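You operate a simulated robot arm through the tools that you are given. There is no shell and no other tool. Be economical: measure what you need, move in short steps, check, and stop when the job is done.

The job below is to be done with a simulated robot arm. You get a single attempt, and the scene is never put back.

TASK
Bin the scaly tube, lay the clean one in the blue tray and put the tray on the steel rack.
Fine: the bin drawer under the drainer; shut it again.

It is judged by the outcome, as a careful person would: the job done as asked, and still so three seconds after it is handed in. It fails if anything else is knocked over, pushed out of place, dropped, spilled or broken.

THE ROBOT
A 6-joint arm with a two-finger parallel gripper on a trunk, on a base that drives. Base frame: it is fixed to the floor where the robot stands at the start and does not move with it; the origin is under the middle of the robot, x ahead of it, y to its left, z up. Lengths are in mm, angles in degrees, forces in N, time in s.
With the tool pointing down near the work surface it reaches from about 160 to 620 mm from the robot's upright axis, wherever it stands. Its first joint turns from -166.0 to 166.0 degrees. Places, roughly: bin drawer [700, 100, 400]; inside of the parts tray [700, 0, 800]; inside of the bin drawer [700, 100, 300]; top of the steel rack [-300, 600, 800]. Payload 3.91 kg.
Tool frame: the origin (TCP) lies between the finger pads and is the grasp point; the fingertips stand 30 mm ahead of it; z points along the fingers, y is the line along which they close. The gripper opens to 110 mm. The fingers are 20 mm wide and 10 mm thick; the gripper's body (48 by 112 mm) begins 55 mm behind the TCP.
Orientation is that of the tool frame in the base frame, as a unit quaternion [w, x, y, z]. With the fingers straight down and closing along the base's y, the tool's x points along the base's -x, its y along +y and its z along -z.

THE INTERFACE
- The arm moves only by the tool step_arm. Its argument "plan" is a list of rows, each a list of 3 entries, a list of its own where there are three numbers: the turn, a rotation vector about the tool's x, y, z in degrees, then the shift along the tool's x, y, z in cm, then the opening, from 0 (shut) to 1 (fully open). In form: [[[rx, ry, rz], [x, y, z], fingers], ...]. A call has 1 to 10 rows; each row is the pose to reach, as a shift and turn from the pose commanded when the call began, along the tool's axes at that moment. A row lasts 0.2 s, in which the tool goes at most 50 mm and 8.6 degrees; a call with a longer step from one row to the next is refused whole, and so is a gripper value outside its range. A pose out of reach is approached as far as the arm can. The call stops where the force on the tool passes 60 N (or 10 N more than at its start, if that is more) or the arm is blocked; 0.2 s more then pass. Each finger travels about 45 mm/s and halts on what it meets, pressing with about 39 N; the grip force reading is that of the motor and also rises with nothing between the fingers. The clock runs only during rows and for 0.2 s after the last one: add rows that repeat a pose to give the fingers time. The reply holds the time, the measured pose of the TCP, the force on the tool along the base axes, the opening and the grip force, in the units named above and with some noise, and new pictures: "views" is both (left out), scene, wrist or none.
- Cameras (640 x 400 px; columns grow to the right, rows downward): "scene" is now at [-53.8, 206.1, 1538.7]; the picture's right is [0.84, -0.54, 0.00], its down [-0.50, -0.79, -0.36] and it looks along [0.20, 0.31, -0.93] (base axes); focal length 214 px, centre (320, 200). "wrist" rides on the gripper at [77, 7, -114] in the tool frame; the picture's right is [-0.09, 1.00, 0.00], its down [-0.80, -0.07, -0.59] and it looks along [-0.59, -0.05, 0.80] (tool axes); focal length 270 px, centre (320, 200). There is no depth. A picture from a camera that has moved, and an enlarged one, comes with that camera's place and axes in the base frame and with its lens. The place of the scene camera against the robot may be out by one fixed shift of up to 12 mm in any direction.
- raise_lower(by): slides the trunk up (or, below 0, down) by that many mm; the arm and the scene camera ride with it, the base frame stays. It gives what a move gives, with no picture.
- roll_base(legs): drives the robot by 1 to 6 legs, each [ahead, turn to the left] in mm and degrees, along the robot's own axes; the way and the turn of a leg run together, so that a leg with both is an arc; at most 1500 mm and 180 degrees a leg. The arm and the cameras ride along, it lands a little off, and it stops where it bumps. It gives what a move gives, and a new picture of the scene camera.
- turn_head(pan, tilt): turns the head with the scene camera to pan (to the left, within 155 degrees either way) and tilt (down, from -29 to 69), counted from straight ahead of the robot. It gives what a move gives, and a new picture of the scene camera.
- zoom(camera, box): a new picture of the part [left, top, right, bottom] of that camera's present view, enlarged. The clock stands still meanwhile.
- hand_in(): hands the job in; it is judged then, once.

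Go step by step. Nothing tells you exact positions but the pictures and the camera data: compare them with the known pose of the tool, close in by small moves and look again before you grip or let go. The budget is 120 turns and 260 pictures, counting those below and the enlarged ones. Unless the task says otherwise, let go and move clear before handing in, and close with one line.

The tools are called after "Call:" by a JSON object that holds its "api" and its "payload". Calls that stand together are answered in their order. step_arm: Moves the arm, as the interface text tells. Its arguments: {"type":"object","properties":{"plan":{"type":"array"},"views":{"type":"string","enum":["both","scene","wrist","none"]}},"required":["plan"]} The other tools are called the same way: raise_lower (by) slides the trunk up or down; roll_base (legs) drives the base; turn_head (pan, tilt) turns the head that bears the scene camera; zoom (camera, box) takes an enlarged picture of a part of a camera's view; hand_in () hands the job in.

At the start:

```text
t: 0.0
position: [427.4, 22.5, 1090.8]
ee_rot: [0.0, -0.002, 1.0, 0.0]
wrist_force: [1.0, 0.9, 0.1]
width: 110.0
finger_force: 0.1
trunk travel left (down, up): [-525.0, 85.0]
robot x, y, heading: [1.0, 4.9, -0.2]
head pan, tilt: [57.4, 68.8]
```

scene: 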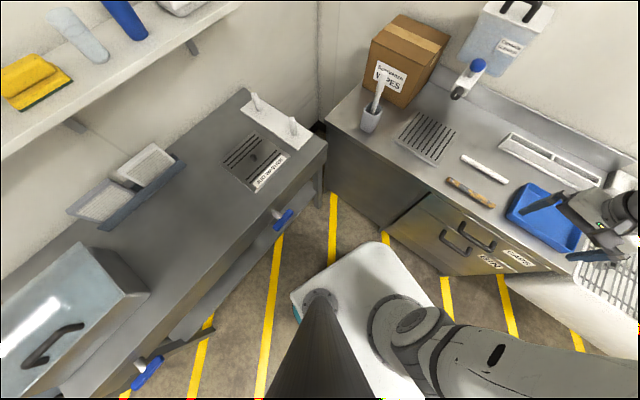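
wrist: 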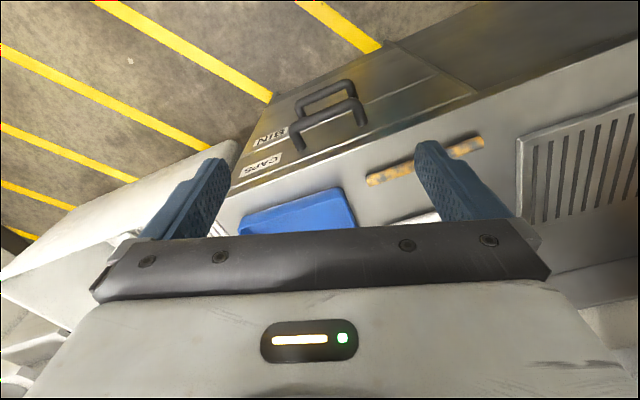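

I see a counter with two tubes, a blue tray, and drawers beneath it, with a second bench on the left. I'll zoom in to read the labels and details first.

Call:
{"api": "zoom", "payload": {"camera": "scene", "box": [380, 100, 640, 290]}}

Call:
{"api": "zoom", "payload": {"camera": "scene", "box": [60, 80, 330, 250]}}

Call:
{"api": "turn_head", "payload": {"pan": 0, "tilt": 60}}

Call:
{"api": "turn_head", "payload": {"pan": 110, "tilt": 45}}

```text
2.11 times, centred on (510, 195) of scene
camera zoom: at [-53.8, 206.1, 1538.7], right [0.84, -0.54, 0.0], down [-0.5, -0.79, -0.36], along [0.2, 0.31, -0.93], focal length 452 px, centre (-80, 210)
```

zoom: 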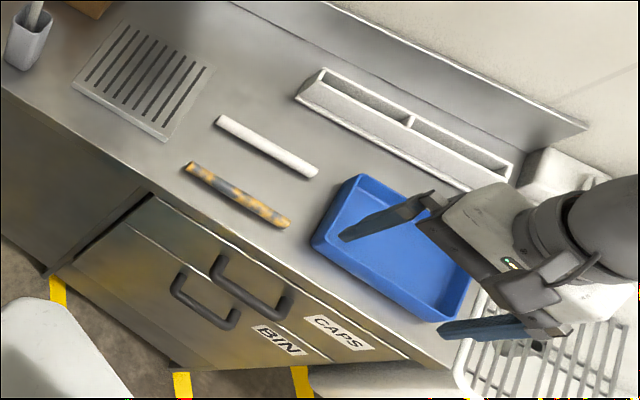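

```text
2.35 times, centred on (195, 165) of scene
camera zoom: at [-53.8, 206.1, 1538.7], right [0.84, -0.54, 0.0], down [-0.5, -0.79, -0.36], along [0.2, 0.31, -0.93], focal length 505 px, centre (614, 282)
```

zoom: 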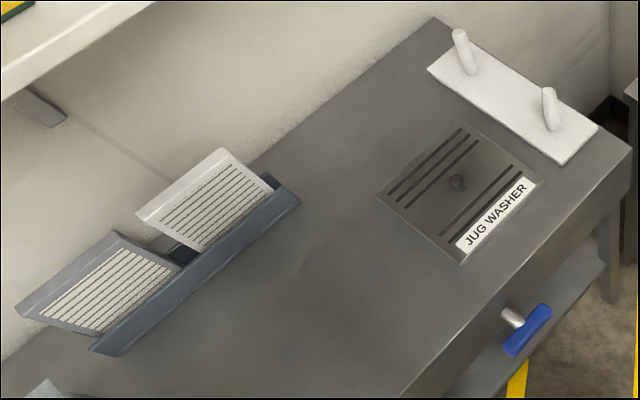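

```text
t: 1.3
position: [427.5, 20.7, 1092.1]
ee_rot: [0.0, -0.002, 1.0, 0.001]
wrist_force: [0.6, 0.3, -0.1]
width: 109.9
finger_force: 0.0
trunk travel left (down, up): [-525.0, 85.0]
robot x, y, heading: [-2.3, 9.1, 0.0]
head pan, tilt: [0.0, 60.0]
camera scene: at [-17.3, 159.0, 1548.1], right [0.0, -1.0, 0.0], down [-0.87, 0.0, -0.5], along [0.5, 0.0, -0.87], focal length 214 px, centre (320, 200)
```

scene: 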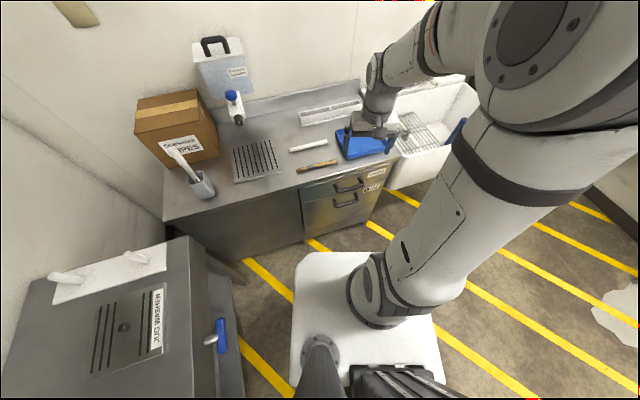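

```text
t: 3.1
position: [427.1, 21.9, 1092.1]
ee_rot: [0.0, -0.003, 1.0, 0.0]
wrist_force: [1.1, -0.1, -0.6]
width: 109.8
finger_force: 0.0
trunk travel left (down, up): [-525.0, 85.0]
robot x, y, heading: [-2.7, 7.7, -0.4]
head pan, tilt: [110.0, 45.0]
camera scene: at [-111.6, 235.4, 1567.6], right [0.94, 0.34, 0.0], down [0.24, -0.66, -0.71], along [-0.24, 0.66, -0.71], focal length 214 px, centre (320, 200)
```

scene: 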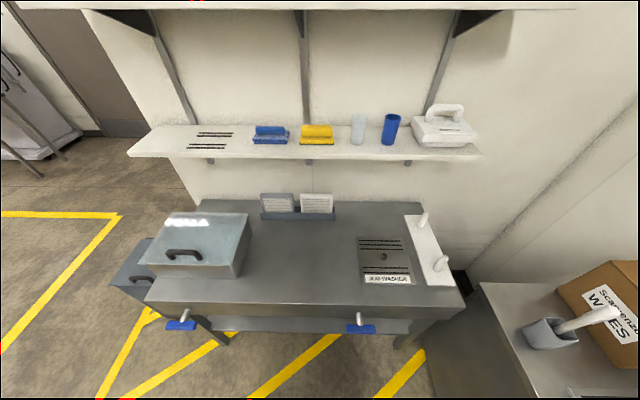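

The labels show CAPS on the upper drawer and BIN on the lower one. The steel rack at [-300, 600, 800] appears to be the steel bench. Next I'll look more closely at the counter, from two heights so I can triangulate.

Call:
{"api": "turn_head", "payload": {"pan": 0, "tilt": 45}}

Call:
{"api": "zoom", "payload": {"camera": "scene", "box": [220, 130, 460, 280]}}

Call:
{"api": "raise_lower", "payload": {"by": -250}}

Call:
{"api": "zoom", "payload": {"camera": "scene", "box": [220, 90, 460, 240]}}

Call:
{"api": "zoom", "payload": {"camera": "scene", "box": [0, 0, 640, 400]}}

Call:
{"api": "zoom", "payload": {"camera": "wrist", "box": [0, 0, 640, 400]}}

```text
t: 5.0
position: [427.0, 20.3, 1091.2]
ee_rot: [0.0, -0.004, 1.0, 0.0]
wrist_force: [-0.1, -0.2, -0.5]
width: 110.2
finger_force: 0.0
trunk travel left (down, up): [-525.0, 85.0]
robot x, y, heading: [-4.5, 4.5, 0.1]
head pan, tilt: [0.0, 45.0]
camera scene: at [-2.6, 158.9, 1567.6], right [0.0, -1.0, 0.0], down [-0.71, 0.0, -0.71], along [0.71, 0.0, -0.71], focal length 214 px, centre (320, 200)
```

scene: 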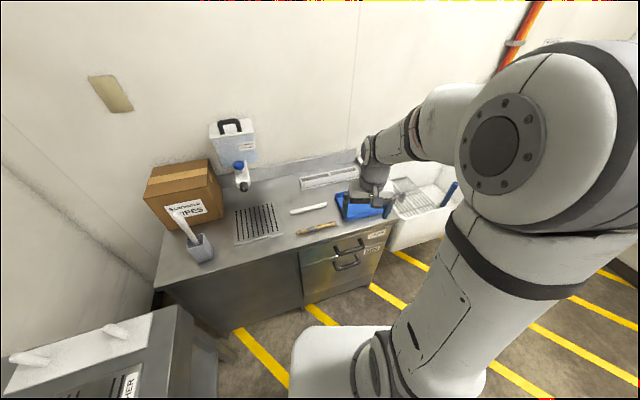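

```text
2.67 times, centred on (340, 205) of scene
camera zoom: at [-2.6, 158.9, 1567.6], right [0.0, -1.0, 0.0], down [-0.71, 0.0, -0.71], along [0.71, 0.0, -0.71], focal length 572 px, centre (267, 187)
```

zoom: 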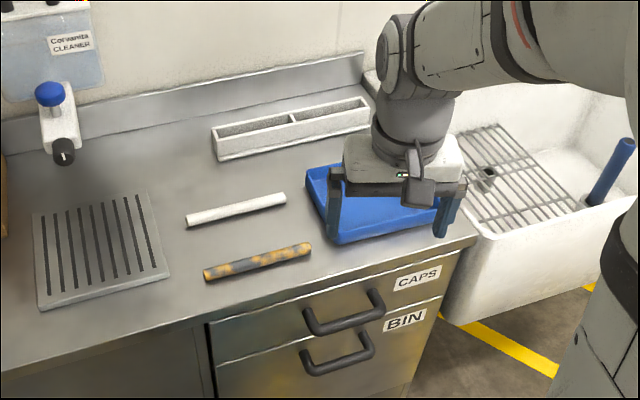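

```text
t: 7.6
position: [426.2, 21.0, 842.4]
ee_rot: [0.0, -0.002, 1.0, 0.0]
wrist_force: [-0.1, 0.3, -0.4]
width: 110.1
finger_force: 0.0
trunk travel left (down, up): [-275.0, 335.0]
robot x, y, heading: [-2.7, 5.7, 0.0]
head pan, tilt: [0.0, 45.0]
```

```text
2.67 times, centred on (340, 165) of scene
camera zoom: at [-2.6, 158.9, 1317.6], right [0.0, -1.0, 0.0], down [-0.71, 0.0, -0.71], along [0.71, 0.0, -0.71], focal length 572 px, centre (267, 293)
```

zoom: 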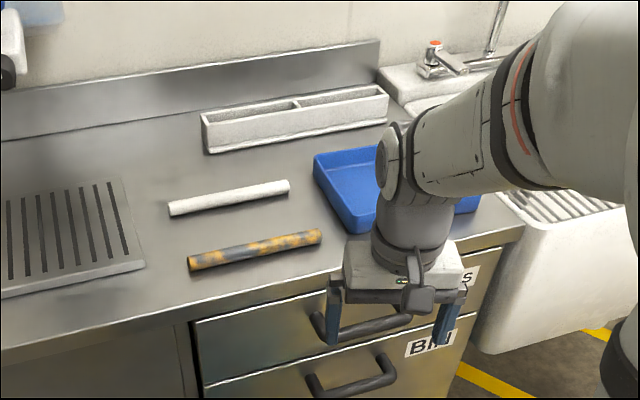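

```text
1.00 times, centred on (320, 200) of scene
camera zoom: at [-2.6, 158.9, 1317.6], right [0.0, -1.0, 0.0], down [-0.71, 0.0, -0.71], along [0.71, 0.0, -0.71], focal length 214 px, centre (320, 200)
```

zoom: 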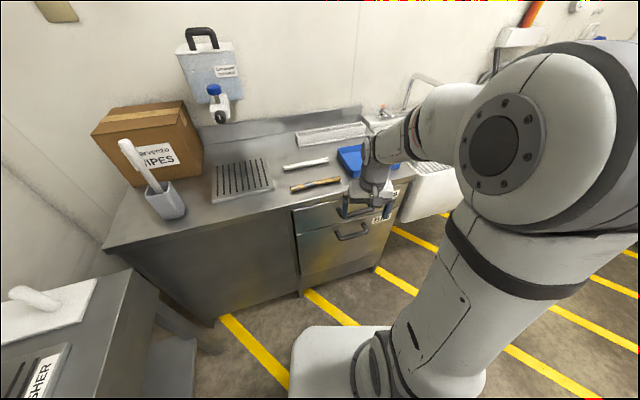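

```text
1.00 times, centred on (320, 200) of wrist
camera zoom: at [350.1, 28.2, 956.4], right [0.08, 1.0, 0.0], down [0.8, -0.07, 0.59], along [0.59, -0.05, -0.8], focal length 270 px, centre (320, 200)
```

zoom: 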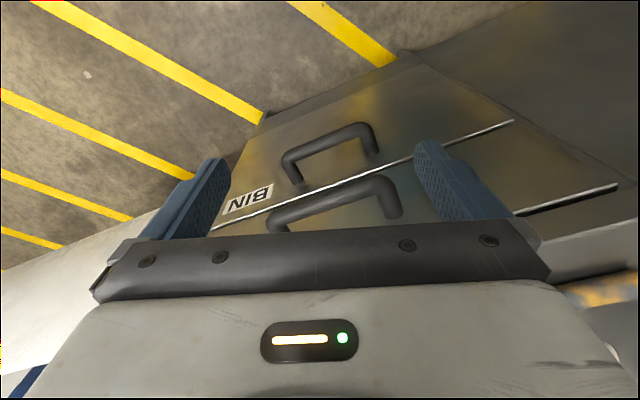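

The counter is turned about 17° to the base axes, with its top near z 800 and the BIN handle bar near [517, 23, 600]. I'll turn the robot to face the counter squarely and then look again.

Call:
{"api": "roll_base", "payload": {"legs": [[0, 17]]}}

Call:
{"api": "zoom", "payload": {"camera": "scene", "box": [220, 100, 540, 300]}}

Call:
{"api": "zoom", "payload": {"camera": "wrist", "box": [0, 0, 640, 400]}}

```text
t: 9.0
position: [405.1, 149.5, 841.8]
ee_rot: [0.0, -0.155, 0.988, 0.0]
wrist_force: [0.4, -0.6, -0.1]
width: 110.1
finger_force: 0.0
trunk travel left (down, up): [-275.0, 335.0]
robot x, y, heading: [-0.6, 7.0, 16.9]
head pan, tilt: [0.0, 45.0]
camera scene: at [-43.5, 151.1, 1317.6], right [0.29, -0.96, 0.0], down [-0.68, -0.2, -0.71], along [0.68, 0.2, -0.71], focal length 214 px, centre (320, 200)
```

scene: 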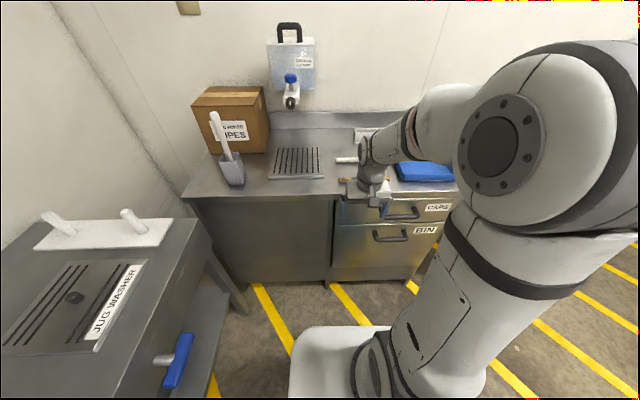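

```text
2.00 times, centred on (380, 200) of scene
camera zoom: at [-43.5, 151.1, 1317.6], right [0.29, -0.96, 0.0], down [-0.68, -0.2, -0.71], along [0.68, 0.2, -0.71], focal length 429 px, centre (200, 200)
```

zoom: 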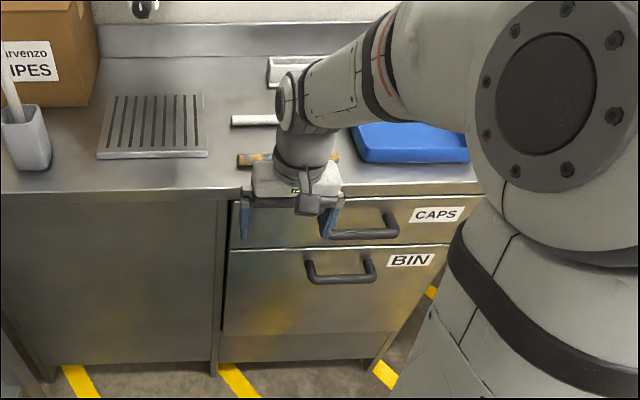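

```text
1.00 times, centred on (320, 200) of wrist
camera zoom: at [329.4, 133.1, 956.1], right [-0.22, 0.98, 0.0], down [0.78, 0.18, 0.59], along [0.58, 0.13, -0.8], focal length 270 px, centre (320, 200)
```

zoom: 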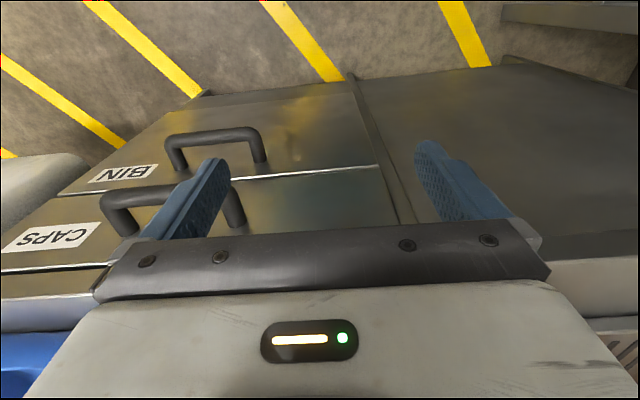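

Seen square on, the BIN handle bar is at about n=497 into the counter, d=130 to the right and z=600. I'll turn the gripper to point forward, pitched 30° down, with the fingers closing vertically.

Call:
{"api": "step_arm", "payload": {"plan": [[[-3.6, -3.6, 6.24], [0, 0, 0], 1], [[-7.2, -7.2, 12.48], [0, 0, 0], 1], [[-10.8, -10.8, 18.72], [0, 0, 0], 1], [[-14.4, -14.4, 24.96], [0, 0, 0], 1], [[-18, -18, 31.2], [0, 0, 0], 1], [[-21.6, -21.6, 37.44], [0, 0, 0], 1], [[-25.2, -25.2, 43.68], [0, 0, 0], 1], [[-28.8, -28.8, 49.92], [0, 0, 0], 1], [[-32.4, -32.4, 56.16], [0, 0, 0], 1], [[-36, -36, 62.4], [0, 0, 0], 1]], "views": "scene"}}

Call:
{"api": "step_arm", "payload": {"plan": [[[-3.6, -3.6, 6.24], [0, 0, 0], 1], [[-7.2, -7.2, 12.48], [0, 0, 0], 1], [[-10.72, -10.72, 18.6], [0, 0, 0], 1], [[-10.72, -10.72, 18.6], [0, 0, 0], 1]], "views": "both"}}

```text
t: 11.2
position: [437.8, 158.2, 861.2]
ee_rot: [0.241, 0.377, 0.832, 0.329]
wrist_force: [0.4, -0.5, 0.3]
width: 109.9
finger_force: 0.0
out of reach, approached as far as the arm can: row 8, 9, 10
trunk travel left (down, up): [-275.0, 335.0]
robot x, y, heading: [1.0, 3.4, 16.9]
head pan, tilt: [0.0, 45.0]
camera scene: at [-44.3, 150.9, 1317.6], right [0.29, -0.96, 0.0], down [-0.68, -0.2, -0.71], along [0.68, 0.2, -0.71], focal length 214 px, centre (320, 200)
```

scene: 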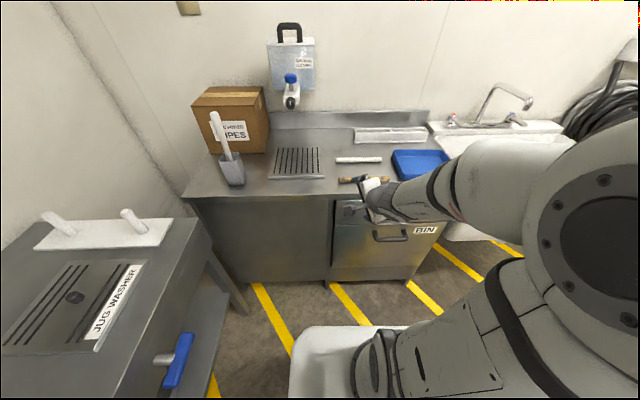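

```text
t: 12.2
position: [478.2, 129.0, 890.9]
ee_rot: [0.292, 0.511, 0.7, 0.405]
wrist_force: [0.6, 0.4, 0.3]
width: 110.1
finger_force: 0.1
out of reach, approached as far as the arm can: row 1, 2, 3, 4
trunk travel left (down, up): [-275.0, 335.0]
robot x, y, heading: [-4.1, 6.9, 16.6]
head pan, tilt: [0.0, 45.0]
camera scene: at [-44.2, 150.9, 1317.6], right [0.29, -0.96, 0.0], down [-0.68, -0.2, -0.71], along [0.68, 0.2, -0.71], focal length 214 px, centre (320, 200)
camera wrist: at [362.8, 172.7, 955.4], right [0.5, 0.07, 0.86], down [-0.28, -0.93, 0.23], along [0.82, -0.35, -0.45], focal length 270 px, centre (320, 200)
```

scene: 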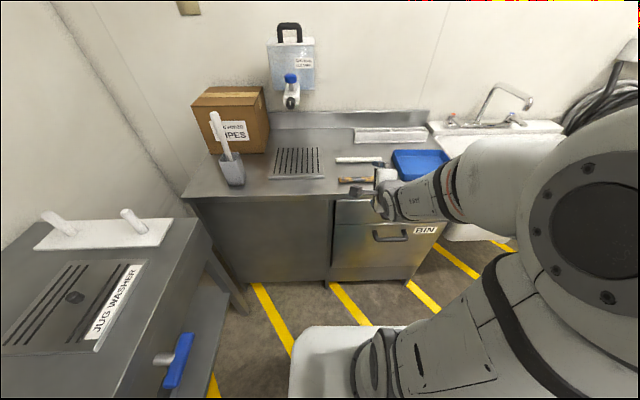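
wrist: 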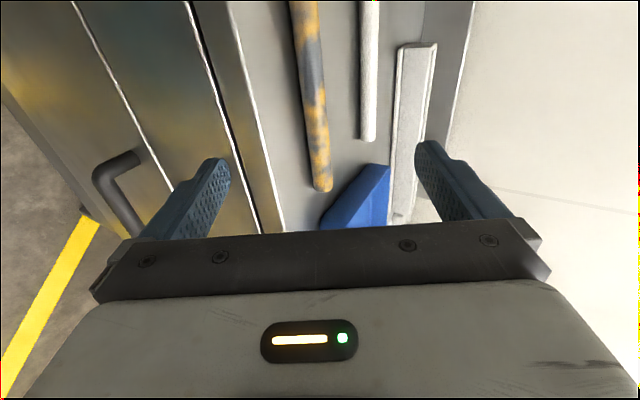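

The orientation is right, but the arm needs more distance from the robot. I'll back the base up 80 mm and then lower the trunk toward handle height.

Call:
{"api": "roll_base", "payload": {"legs": [[-80, 0]]}}

Call:
{"api": "raise_lower", "payload": {"by": -250}}

Call:
{"api": "step_arm", "payload": {"plan": [[[0, 0, 0], [-4, 0, 0], 1], [[0, 0, 0], [-8, 0, 0], 1], [[0, 0, 0], [-11.5, 0, 0], 1], [[0, 0, 0], [-11.5, 0, 0], 1]], "views": "both"}}

```text
t: 13.3
position: [398.5, 105.9, 892.8]
ee_rot: [0.292, 0.51, 0.701, 0.405]
wrist_force: [-0.1, -0.4, -0.1]
width: 109.8
finger_force: 0.0
trunk travel left (down, up): [-275.0, 335.0]
robot x, y, heading: [-76.2, -19.9, 17.2]
head pan, tilt: [0.0, 45.0]
camera scene: at [-122.6, 127.2, 1317.6], right [0.29, -0.96, 0.0], down [-0.68, -0.2, -0.71], along [0.68, 0.2, -0.71], focal length 214 px, centre (320, 200)
```

scene: 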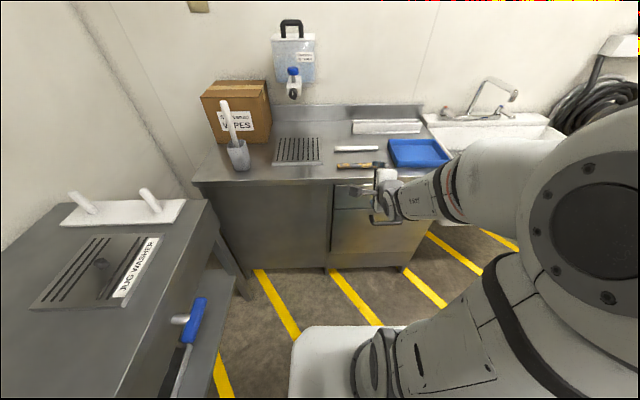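

```text
t: 15.8
position: [397.9, 104.9, 641.7]
ee_rot: [0.293, 0.51, 0.701, 0.404]
wrist_force: [0.7, -0.5, 0.3]
width: 110.1
finger_force: 0.1
trunk travel left (down, up): [-25.0, 585.0]
robot x, y, heading: [-81.9, -22.6, 16.8]
head pan, tilt: [0.0, 45.0]
```

```text
t: 16.8
position: [433.8, -4.3, 641.3]
ee_rot: [0.292, 0.51, 0.701, 0.405]
wrist_force: [-0.3, -0.7, 0.4]
width: 109.8
finger_force: 0.1
trunk travel left (down, up): [-25.0, 585.0]
robot x, y, heading: [-80.4, -23.0, 16.8]
head pan, tilt: [0.0, 45.0]
camera scene: at [-122.8, 127.2, 1067.6], right [0.29, -0.96, 0.0], down [-0.68, -0.2, -0.71], along [0.68, 0.2, -0.71], focal length 214 px, centre (320, 200)
camera wrist: at [319.8, 38.8, 705.3], right [0.5, 0.07, 0.86], down [-0.27, -0.93, 0.23], along [0.82, -0.35, -0.45], focal length 270 px, centre (320, 200)
```

scene: 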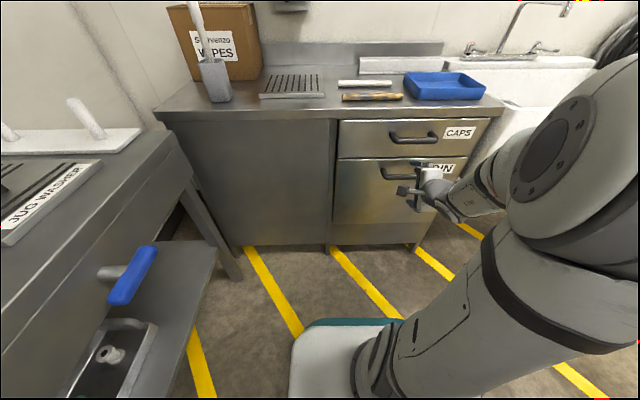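
wrist: 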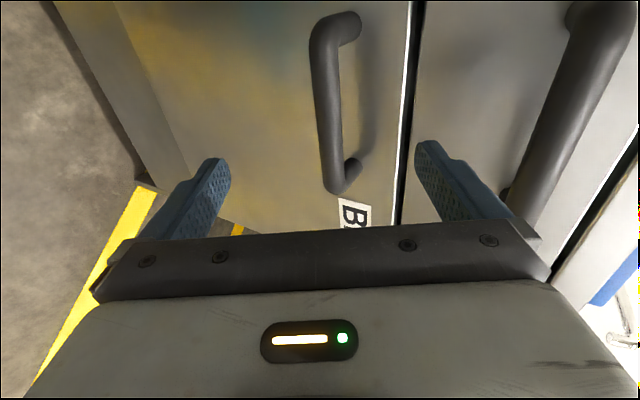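

The wrist view shows the bar about 9 mm above the tool axis and 90 mm ahead. I'll narrow the fingers, advance partway, and check.

Call:
{"api": "step_arm", "payload": {"plan": [[[0, 0, 0], [0.5, 0.9, 0], 0.4], [[0, 0, 0], [0.5, 0.9, 1.5], 0.4], [[0, 0, 0], [0.5, 0.9, 3], 0.4], [[0, 0, 0], [0.5, 0.9, 4.5], 0.4], [[0, 0, 0], [0.5, 0.9, 5], 0.4], [[0, 0, 0], [0.5, 0.9, 5], 0.4]], "views": "both"}}

```text
t: 18.2
position: [478.0, 15.6, 625.3]
ee_rot: [0.293, 0.51, 0.7, 0.405]
wrist_force: [0.4, -0.7, 0.0]
width: 43.9
finger_force: 0.1
trunk travel left (down, up): [-25.0, 585.0]
robot x, y, heading: [-79.1, -23.9, 17.0]
head pan, tilt: [0.0, 45.0]
camera scene: at [-122.8, 127.2, 1067.6], right [0.29, -0.96, 0.0], down [-0.68, -0.2, -0.71], along [0.68, 0.2, -0.71], focal length 214 px, centre (320, 200)
camera wrist: at [363.9, 58.9, 689.0], right [0.5, 0.07, 0.86], down [-0.27, -0.93, 0.23], along [0.82, -0.35, -0.45], focal length 270 px, centre (320, 200)
```

scene: 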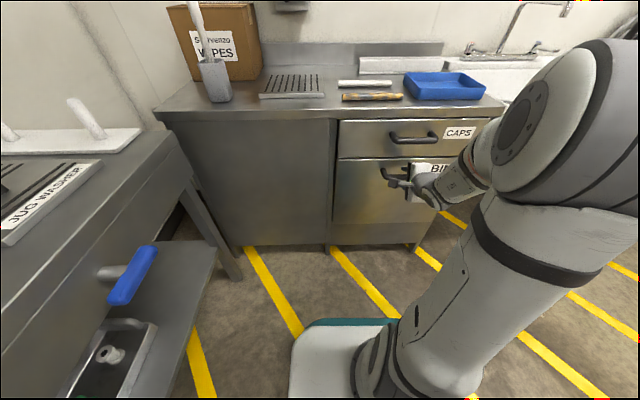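
wrist: 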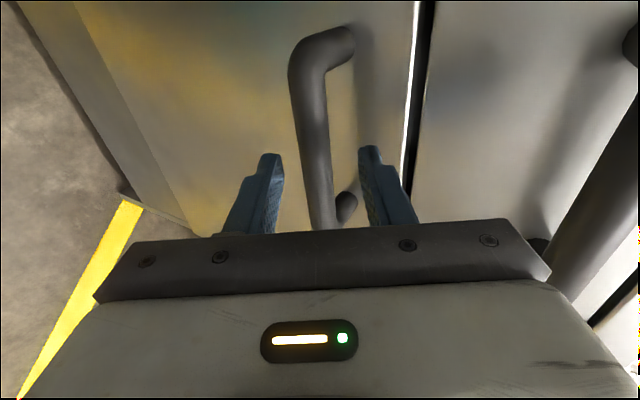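

The bar sits between the fingers, so I'll advance and close on it.

Call:
{"api": "step_arm", "payload": {"plan": [[[0, 0, 0], [0.5, 0, 1.6], 0.4], [[0, 0, 0], [0.5, 0, 3.2], 0.4], [[0, 0, 0], [0.5, 0, 3.2], 0.2], [[0, 0, 0], [0.5, 0, 3.2], 0], [[0, 0, 0], [0.5, 0, 3.2], 0], [[0, 0, 0], [0.5, 0, 3.2], 0]], "views": "both"}}

```text
t: 19.6
position: [502.8, 28.8, 606.6]
ee_rot: [0.291, 0.511, 0.701, 0.403]
wrist_force: [-16.4, -4.1, -18.1]
width: 19.7
finger_force: 45.5
trunk travel left (down, up): [-25.0, 585.0]
robot x, y, heading: [-79.0, -18.8, 16.8]
head pan, tilt: [0.0, 45.0]
camera scene: at [-122.6, 127.1, 1067.4], right [0.29, -0.96, 0.0], down [-0.68, -0.2, -0.71], along [0.68, 0.2, -0.71], focal length 214 px, centre (320, 200)
camera wrist: at [387.8, 71.8, 670.7], right [0.51, 0.07, 0.86], down [-0.27, -0.93, 0.24], along [0.82, -0.35, -0.45], focal length 270 px, centre (320, 200)
```

scene: 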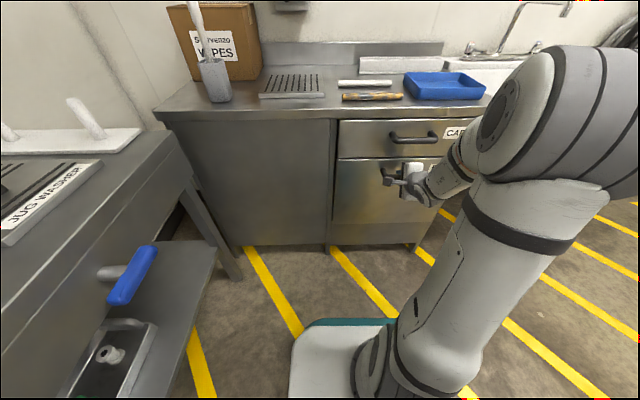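
wrist: 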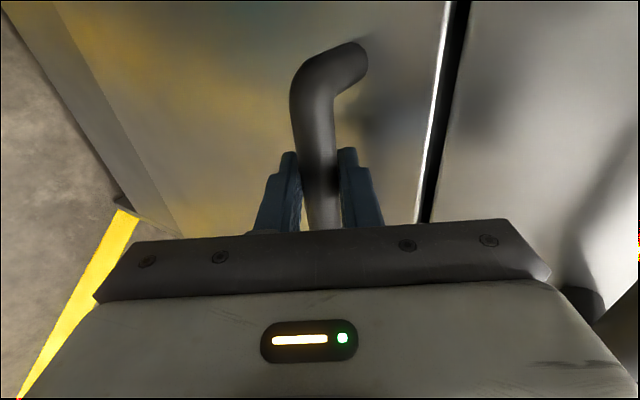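

The bar is gripped, so I'll pull the drawer by backing the base.

Call:
{"api": "roll_base", "payload": {"legs": [[-100, 0]]}}

```text
t: 20.8
position: [405.9, -1.2, 607.7]
ee_rot: [0.291, 0.512, 0.7, 0.404]
wrist_force: [11.3, -28.9, -23.7]
width: 19.9
finger_force: 45.3
trunk travel left (down, up): [-25.0, 585.0]
robot x, y, heading: [-172.5, -49.1, 16.7]
head pan, tilt: [0.0, 45.0]
camera scene: at [-217.5, 96.6, 1067.9], right [0.29, -0.96, 0.0], down [-0.68, -0.2, -0.71], along [0.68, 0.21, -0.71], focal length 214 px, centre (320, 200)
```

scene: 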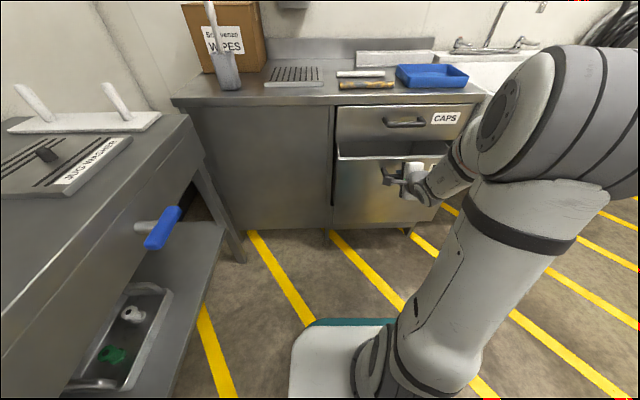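

The drawer is opening and the grip holds, so I'll keep pulling.

Call:
{"api": "roll_base", "payload": {"legs": [[-110, 0]]}}

```text
t: 22.0
position: [300.3, -34.9, 607.6]
ee_rot: [0.291, 0.511, 0.7, 0.404]
wrist_force: [11.2, -30.7, -12.1]
width: 20.0
finger_force: 44.8
trunk travel left (down, up): [-25.0, 585.0]
robot x, y, heading: [-285.3, -80.2, 17.0]
head pan, tilt: [0.0, 45.0]
camera scene: at [-325.4, 64.0, 1067.8], right [0.29, -0.96, 0.0], down [-0.68, -0.2, -0.71], along [0.68, 0.21, -0.71], focal length 214 px, centre (320, 200)
```

scene: 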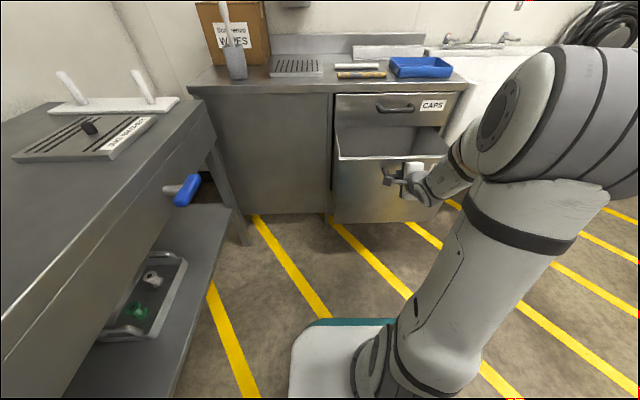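

The drawer is open by about 210 mm. I'll release the handle and retreat along the tool axis.

Call:
{"api": "step_arm", "payload": {"plan": [[[0, 0, 0], [0, 0, 0], 0.3], [[0, 0, 0], [0, 0, 0], 0.4], [[0, 0, 0], [0, 0, 0], 0.4], [[0, 0, 0], [0, 0, -3], 0.4], [[0, 0, 0], [0, 0, -6], 0.4], [[0, 0, 0], [0, 0, -9], 0.4], [[0, 0, 0], [0, 0, -9], 0.4]], "views": "both"}}

```text
t: 23.6
position: [223.7, -58.1, 652.5]
ee_rot: [0.292, 0.512, 0.7, 0.403]
wrist_force: [-0.3, 0.0, -0.4]
width: 43.6
finger_force: 0.0
trunk travel left (down, up): [-25.0, 585.0]
robot x, y, heading: [-280.1, -82.5, 16.8]
head pan, tilt: [0.0, 45.0]
camera scene: at [-326.8, 65.4, 1067.6], right [0.29, -0.96, 0.0], down [-0.68, -0.2, -0.71], along [0.68, 0.2, -0.71], focal length 214 px, centre (320, 200)
camera wrist: at [110.5, -14.9, 717.4], right [0.51, 0.07, 0.86], down [-0.28, -0.93, 0.24], along [0.82, -0.36, -0.45], focal length 270 px, centre (320, 200)
```

scene: 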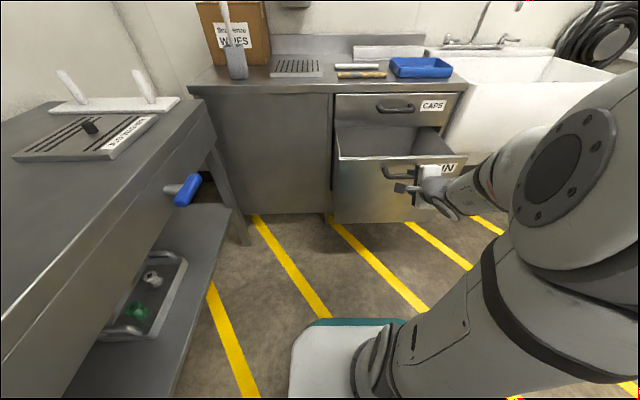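
wrist: 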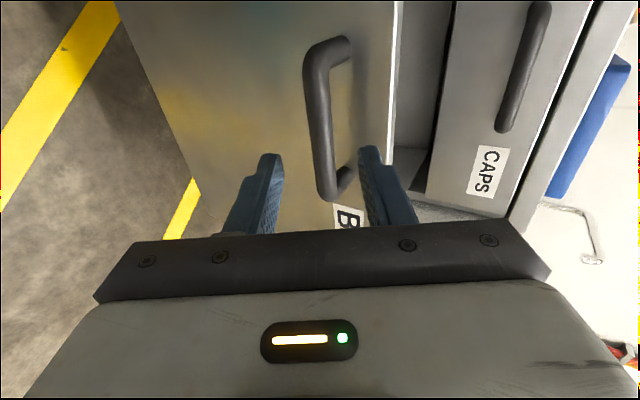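

Next I'll raise the trunk, point the tool straight down with the fingers closing across the tubes, and drive forward short of the open drawer.

Call:
{"api": "raise_lower", "payload": {"by": 430}}

Call:
{"api": "step_arm", "payload": {"plan": [[[7.5, 0, 0], [0, 0, 0], 0.6], [[15, 0, 0], [0, 0, 0], 0.6], [[22.5, 0, 0], [0, 0, 0], 0.6], [[30, 0, 0], [0, 0, 0], 0.6], [[37.5, 0, 0], [0, 0, 0], 0.6], [[45, 0, 0], [0, 0, 0], 0.6], [[52.5, 0, 0], [0, 0, 0], 0.6], [[60, 0, 0], [0, 0, 0], 0.6], [[60, 0, 0], [0, 0, 0], 0.6]], "views": "none"}}

Call:
{"api": "roll_base", "payload": {"legs": [[280, 0]]}}

Call:
{"api": "zoom", "payload": {"camera": "wrist", "box": [0, 0, 640, 400]}}

```text
refused: 430 is not a number from -400 to 400
```

```text
t: 25.6
position: [224.9, -58.1, 652.5]
ee_rot: [-0.003, 0.589, 0.808, -0.002]
wrist_force: [0.9, 0.1, 0.4]
width: 66.0
finger_force: 0.1
trunk travel left (down, up): [-25.0, 585.0]
robot x, y, heading: [-284.1, -79.2, 17.0]
head pan, tilt: [0.0, 45.0]
```

```text
t: 27.3
position: [443.7, 7.8, 653.2]
ee_rot: [-0.008, 0.586, 0.81, -0.007]
wrist_force: [-16.3, -3.1, 8.3]
width: 66.0
finger_force: 0.0
trunk travel left (down, up): [-25.0, 585.0]
robot x, y, heading: [-58.6, -15.7, 16.8]
head pan, tilt: [0.0, 45.0]
stopped in leg 1: the force on the tool passed its limit (the readings are from after the stop); the commanded pose is now the measured one
camera scene: at [-102.6, 133.5, 1067.6], right [0.29, -0.96, 0.0], down [-0.68, -0.2, -0.71], along [0.68, 0.2, -0.71], focal length 214 px, centre (320, 200)
```

scene: 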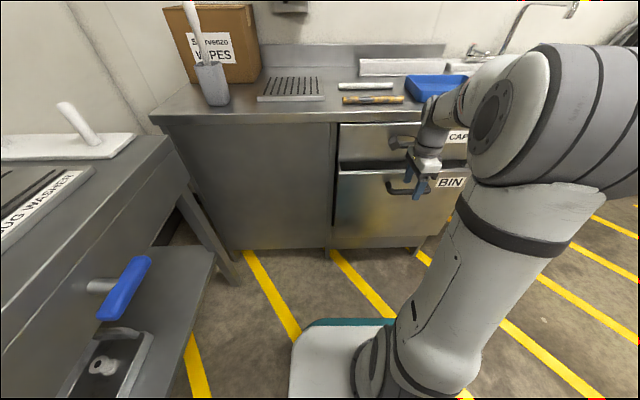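

```text
1.00 times, centred on (320, 200) of wrist
camera zoom: at [428.8, 83.4, 768.2], right [0.97, 0.23, -0.02], down [0.2, -0.78, 0.59], along [0.12, -0.58, -0.81], focal length 270 px, centre (320, 200)
```

zoom: 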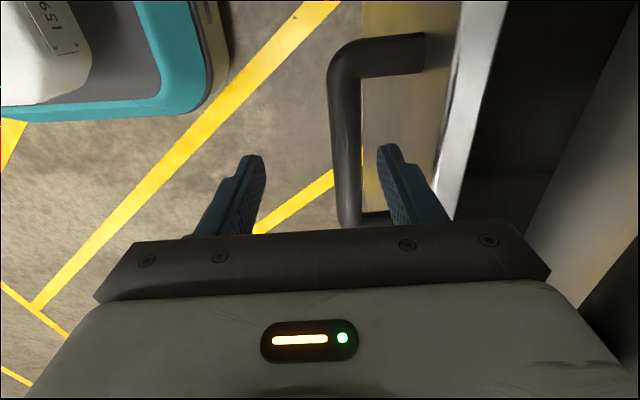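

I batched too eagerly: the trunk move was refused and the gripper pushed the drawer partly shut, though nothing was harmed. The bar lies between the fingers, so I'll ease back, lower onto it, and look before gripping it again.

Call:
{"api": "step_arm", "payload": {"plan": [[[0, 0, 0], [0, -0.6, 0], 0.5], [[0, 0, 0], [0, -0.6, 0], 0.45], [[0, 0, 0], [0, -0.6, 0], 0.45], [[0, 0, 0], [0, -0.6, 1], 0.45], [[0, 0, 0], [0, -0.6, 1], 0.45]], "views": "wrist"}}

```text
t: 28.5
position: [440.5, 6.5, 642.1]
ee_rot: [-0.007, 0.586, 0.81, -0.007]
wrist_force: [-0.5, 0.7, 8.1]
width: 49.5
finger_force: 0.0
trunk travel left (down, up): [-25.0, 585.0]
robot x, y, heading: [-56.4, -13.9, 16.7]
head pan, tilt: [0.0, 45.0]
camera wrist: at [424.4, 81.9, 757.6], right [0.97, 0.23, -0.02], down [0.2, -0.78, 0.59], along [0.12, -0.58, -0.81], focal length 270 px, centre (320, 200)
```

wrist: 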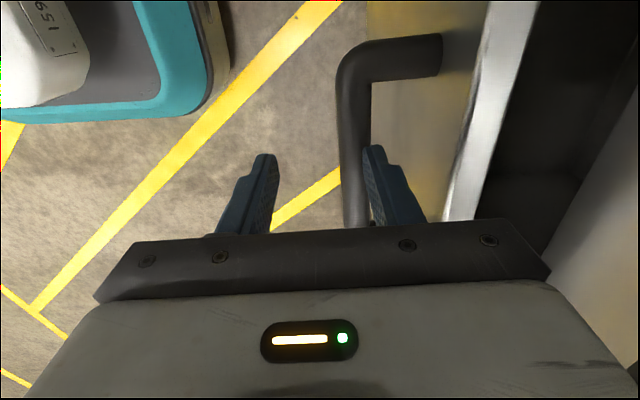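

Call:
{"api": "zoom", "payload": {"camera": "scene", "box": [330, 80, 530, 205]}}

```text
3.20 times, centred on (430, 142) of scene
camera zoom: at [-101.3, 133.7, 1067.7], right [0.29, -0.96, 0.0], down [-0.68, -0.2, -0.71], along [0.68, 0.2, -0.71], focal length 686 px, centre (-32, 384)
```

zoom: 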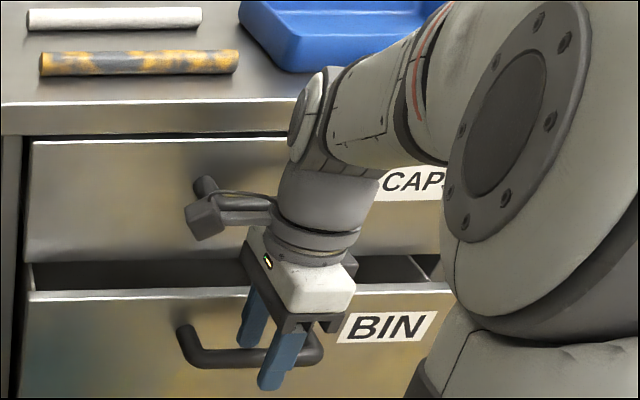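

The wrist is close to the CAPS handle in this pose. I'll back off and return to the pitched pose that worked, then grip the bar again.

Call:
{"api": "roll_base", "payload": {"legs": [[-80, 0]]}}

Call:
{"api": "step_arm", "payload": {"plan": [[[-7.5, 0, 0], [0, 0, 0], 0.45], [[-15, 0, 0], [0, 0, 0], 0.45], [[-22.5, 0, 0], [0, 0, 0], 0.45], [[-30, 0, 0], [0, 0, 0], 0.45], [[-37.5, 0, 0], [0, 0, 0], 0.45], [[-45, 0, 0], [0, 0, 0], 0.45], [[-52.5, 0, 0], [0, 0, 0], 0.45], [[-60, 0, 0], [0, 0, 0], 0.45], [[-60, 0, 0], [0, 0, 0], 0.45]], "views": "both"}}

```text
t: 29.6
position: [364.4, -18.4, 642.2]
ee_rot: [-0.01, 0.585, 0.811, -0.008]
wrist_force: [1.6, 0.9, 1.2]
width: 50.0
finger_force: 0.4
trunk travel left (down, up): [-25.0, 585.0]
robot x, y, heading: [-129.9, -36.4, 16.7]
head pan, tilt: [0.0, 45.0]
camera scene: at [-176.9, 110.9, 1067.5], right [0.29, -0.96, 0.0], down [-0.68, -0.2, -0.71], along [0.68, 0.2, -0.71], focal length 214 px, centre (320, 200)
```

scene: 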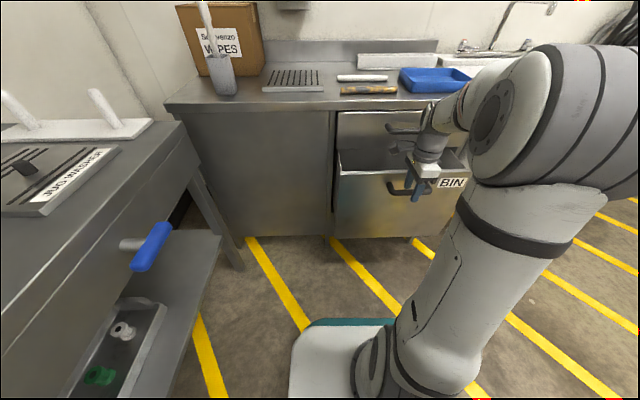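

```text
t: 31.6
position: [363.4, -16.8, 641.4]
ee_rot: [0.285, 0.512, 0.706, 0.398]
wrist_force: [-1.5, 0.0, -0.4]
width: 49.9
finger_force: 0.5
trunk travel left (down, up): [-25.0, 585.0]
robot x, y, heading: [-133.0, -37.9, 16.8]
head pan, tilt: [0.0, 45.0]
camera scene: at [-177.0, 110.8, 1067.6], right [0.29, -0.96, 0.0], down [-0.68, -0.2, -0.71], along [0.68, 0.2, -0.71], focal length 214 px, centre (320, 200)
camera wrist: at [249.8, 26.7, 707.4], right [0.52, 0.07, 0.85], down [-0.27, -0.93, 0.25], along [0.81, -0.35, -0.47], focal length 270 px, centre (320, 200)
```

scene: 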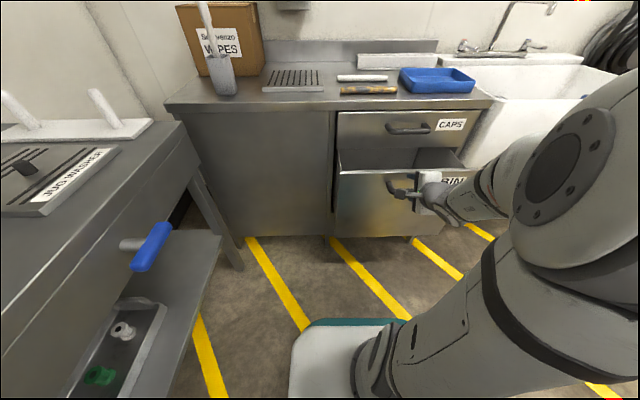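
wrist: 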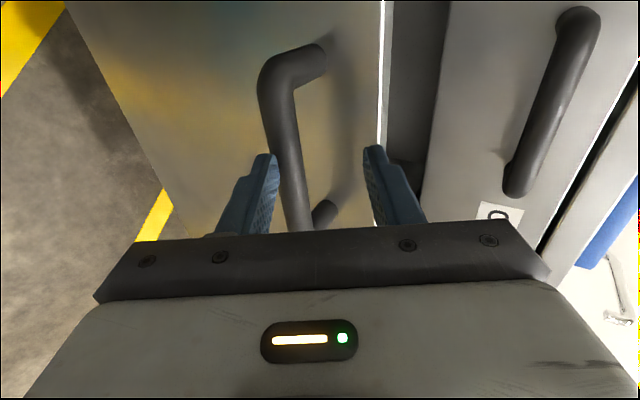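

The drawer moved back with the gripper and the bar is now just ahead and slightly low. I'll shift, advance and grip.

Call:
{"api": "step_arm", "payload": {"plan": [[[0, 0, 0], [0, -1, 0], 0.45], [[0, 0, 0], [0, -1.8, 0], 0.45], [[0, 0, 0], [0, -1.8, 1.5], 0.45], [[0, 0, 0], [0, -1.8, 2.8], 0.45], [[0, 0, 0], [0, -1.8, 2.8], 0.2], [[0, 0, 0], [0, -1.8, 2.8], 0], [[0, 0, 0], [0, -1.8, 2.8], 0], [[0, 0, 0], [0, -1.8, 2.8], 0]], "views": "wrist"}}

```text
t: 33.4
position: [376.6, -13.2, 610.5]
ee_rot: [0.283, 0.513, 0.707, 0.397]
wrist_force: [-1.7, 1.2, -21.2]
width: 19.6
finger_force: 45.2
trunk travel left (down, up): [-25.0, 585.0]
robot x, y, heading: [-131.6, -38.5, 17.0]
head pan, tilt: [0.0, 45.0]
camera wrist: at [263.5, 30.8, 676.3], right [0.53, 0.08, 0.85], down [-0.26, -0.93, 0.25], along [0.81, -0.35, -0.47], focal length 270 px, centre (320, 200)
```

wrist: 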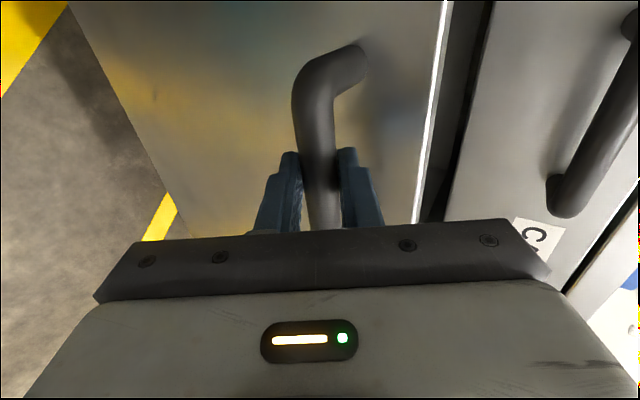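

Call:
{"api": "roll_base", "payload": {"legs": [[-95, 0]]}}

Call:
{"api": "step_arm", "payload": {"plan": [[[0, 0, 0], [0, 0, 0], 0.3], [[0, 0, 0], [0, 0, 0], 0.4], [[0, 0, 0], [0, 0, 0], 0.4], [[0, 0, 0], [0, 0, -3], 0.4], [[0, 0, 0], [0, 0, -6], 0.4], [[0, 0, 0], [0, 0, -9], 0.4], [[0, 0, 0], [0, 0, -9], 0.4]], "views": "none"}}

Call:
{"api": "raise_lower", "payload": {"by": 400}}

```text
t: 34.5
position: [287.4, -42.1, 609.5]
ee_rot: [0.284, 0.514, 0.706, 0.396]
wrist_force: [9.9, -26.8, -30.3]
width: 19.8
finger_force: 45.5
trunk travel left (down, up): [-25.0, 585.0]
robot x, y, heading: [-221.8, -63.2, 16.9]
head pan, tilt: [0.0, 45.0]
camera scene: at [-264.3, 82.5, 1067.8], right [0.29, -0.96, 0.0], down [-0.68, -0.2, -0.71], along [0.68, 0.2, -0.71], focal length 214 px, centre (320, 200)
```

scene: 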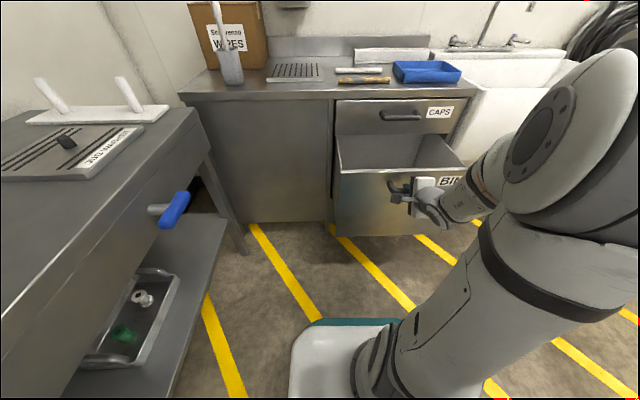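

```text
t: 36.1
position: [224.9, -70.8, 666.3]
ee_rot: [0.284, 0.514, 0.706, 0.396]
wrist_force: [0.3, 0.1, 0.2]
width: 43.9
finger_force: 0.0
out of reach, approached as far as the arm can: row 5, 6, 7
trunk travel left (down, up): [-25.0, 585.0]
robot x, y, heading: [-221.3, -63.0, 16.9]
head pan, tilt: [0.0, 45.0]
```

```text
t: 39.9
position: [226.4, -70.6, 1068.0]
ee_rot: [0.285, 0.514, 0.706, 0.395]
wrist_force: [0.2, -0.6, 0.1]
width: 43.8
finger_force: 0.0
trunk travel left (down, up): [-425.0, 185.0]
robot x, y, heading: [-223.0, -61.0, 16.8]
head pan, tilt: [0.0, 45.0]
```

The drawer is open again, with its front wall near n≈310. I'll point the tool down at this height and then drive forward to about n=0.

Call:
{"api": "step_arm", "payload": {"plan": [[[7.5, 0, 0], [0, 0, 0], 0.6], [[15, 0, 0], [0, 0, 0], 0.6], [[22.5, 0, 0], [0, 0, 0], 0.6], [[30, 0, 0], [0, 0, 0], 0.6], [[37.5, 0, 0], [0, 0, 0], 0.6], [[45, 0, 0], [0, 0, 0], 0.6], [[52, 0, 0], [0, 0, 0], 0.6], [[58.3, 0, 0], [0, 0, 0], 0.6], [[58.3, 0, 0], [0, 0, 0], 0.6]], "views": "none"}}

Call:
{"api": "roll_base", "payload": {"legs": [[225, 0]]}}

Call:
{"api": "zoom", "payload": {"camera": "wrist", "box": [0, 0, 640, 400]}}

```text
t: 41.9
position: [224.8, -70.5, 1067.8]
ee_rot: [-0.001, 0.587, 0.81, 0.001]
wrist_force: [0.0, 0.1, 0.1]
width: 65.7
finger_force: 0.0
trunk travel left (down, up): [-425.0, 185.0]
robot x, y, heading: [-223.5, -65.4, 16.9]
head pan, tilt: [0.0, 45.0]
```

```text
t: 43.6
position: [439.2, -6.4, 1065.6]
ee_rot: [-0.002, 0.588, 0.809, 0.001]
wrist_force: [0.2, 0.5, 0.0]
width: 66.2
finger_force: 0.1
trunk travel left (down, up): [-425.0, 185.0]
robot x, y, heading: [-4.8, 0.9, 16.9]
head pan, tilt: [0.0, 45.0]
camera scene: at [-52.2, 148.3, 1467.6], right [0.29, -0.96, 0.0], down [-0.68, -0.2, -0.71], along [0.68, 0.2, -0.71], focal length 214 px, centre (320, 200)
```

scene: 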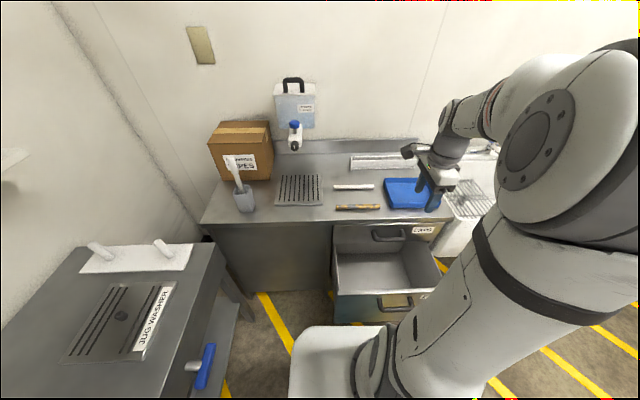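

```text
1.00 times, centred on (320, 200) of wrist
camera zoom: at [421.8, 69.3, 1181.8], right [0.97, 0.22, 0.0], down [0.18, -0.79, 0.59], along [0.13, -0.58, -0.81], focal length 270 px, centre (320, 200)
```

zoom: 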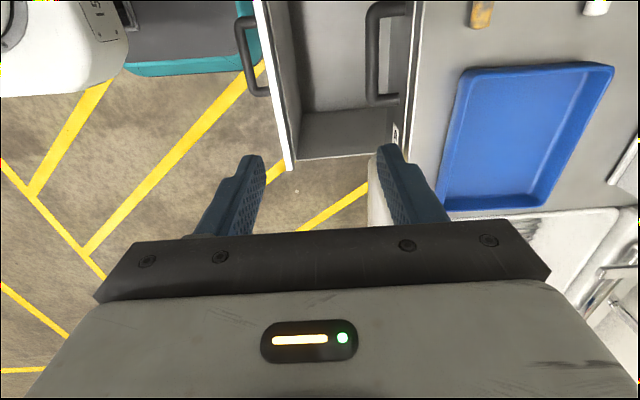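

The drawer is open, the base is clear of it, and both tubes and the tray are visible. I'll move the tool over the scaly tube at hover height.

Call:
{"api": "step_arm", "payload": {"plan": [[[0, 0, 0], [2.5, 3.5, 0], 0.6], [[0, 0, 0], [5, 7, 0], 0.6], [[0, 0, 0], [7.5, 10.5, 0], 0.6], [[0, 0, 0], [10, 14, 0], 0.6], [[0, 0, 0], [13, 17.5, 0], 0.6], [[0, 0, 0], [13, 17.5, 4], 0.6], [[0, 0, 0], [13, 17.5, 8], 0.6], [[0, 0, 0], [13, 17.5, 12], 0.6], [[0, 0, 0], [13, 17.5, 12], 0.6]], "views": "both"}}

```text
t: 45.6
position: [564.2, 175.3, 946.8]
ee_rot: [-0.002, 0.588, 0.809, 0.002]
wrist_force: [-0.2, -0.2, -0.5]
width: 65.8
finger_force: 0.2
trunk travel left (down, up): [-425.0, 185.0]
robot x, y, heading: [-7.7, 0.9, 16.7]
head pan, tilt: [0.0, 45.0]
camera scene: at [-52.4, 148.3, 1467.6], right [0.29, -0.96, 0.0], down [-0.68, -0.2, -0.71], along [0.68, 0.2, -0.71], focal length 214 px, centre (320, 200)
camera wrist: at [546.8, 249.5, 1061.1], right [0.97, 0.22, 0.0], down [0.18, -0.79, 0.59], along [0.13, -0.58, -0.81], focal length 270 px, centre (320, 200)
```

scene: 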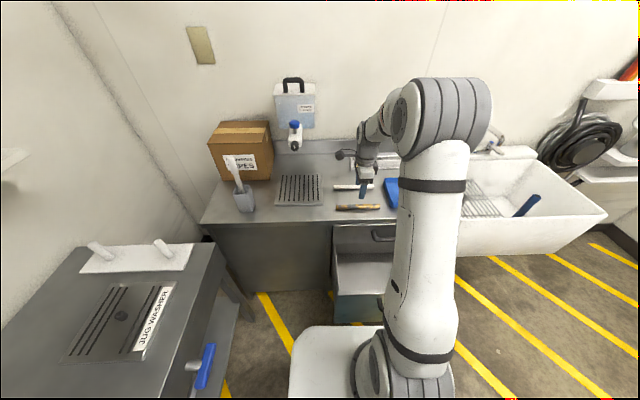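
wrist: 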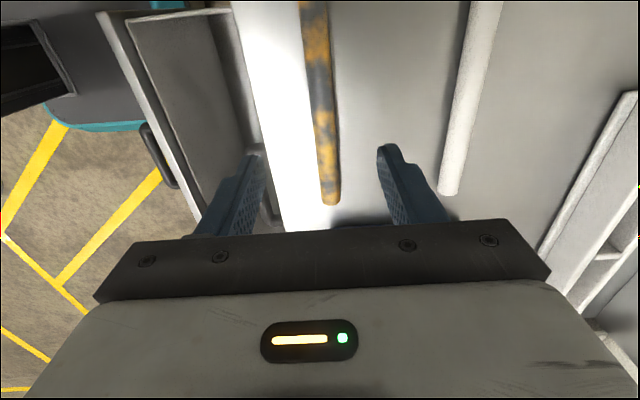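

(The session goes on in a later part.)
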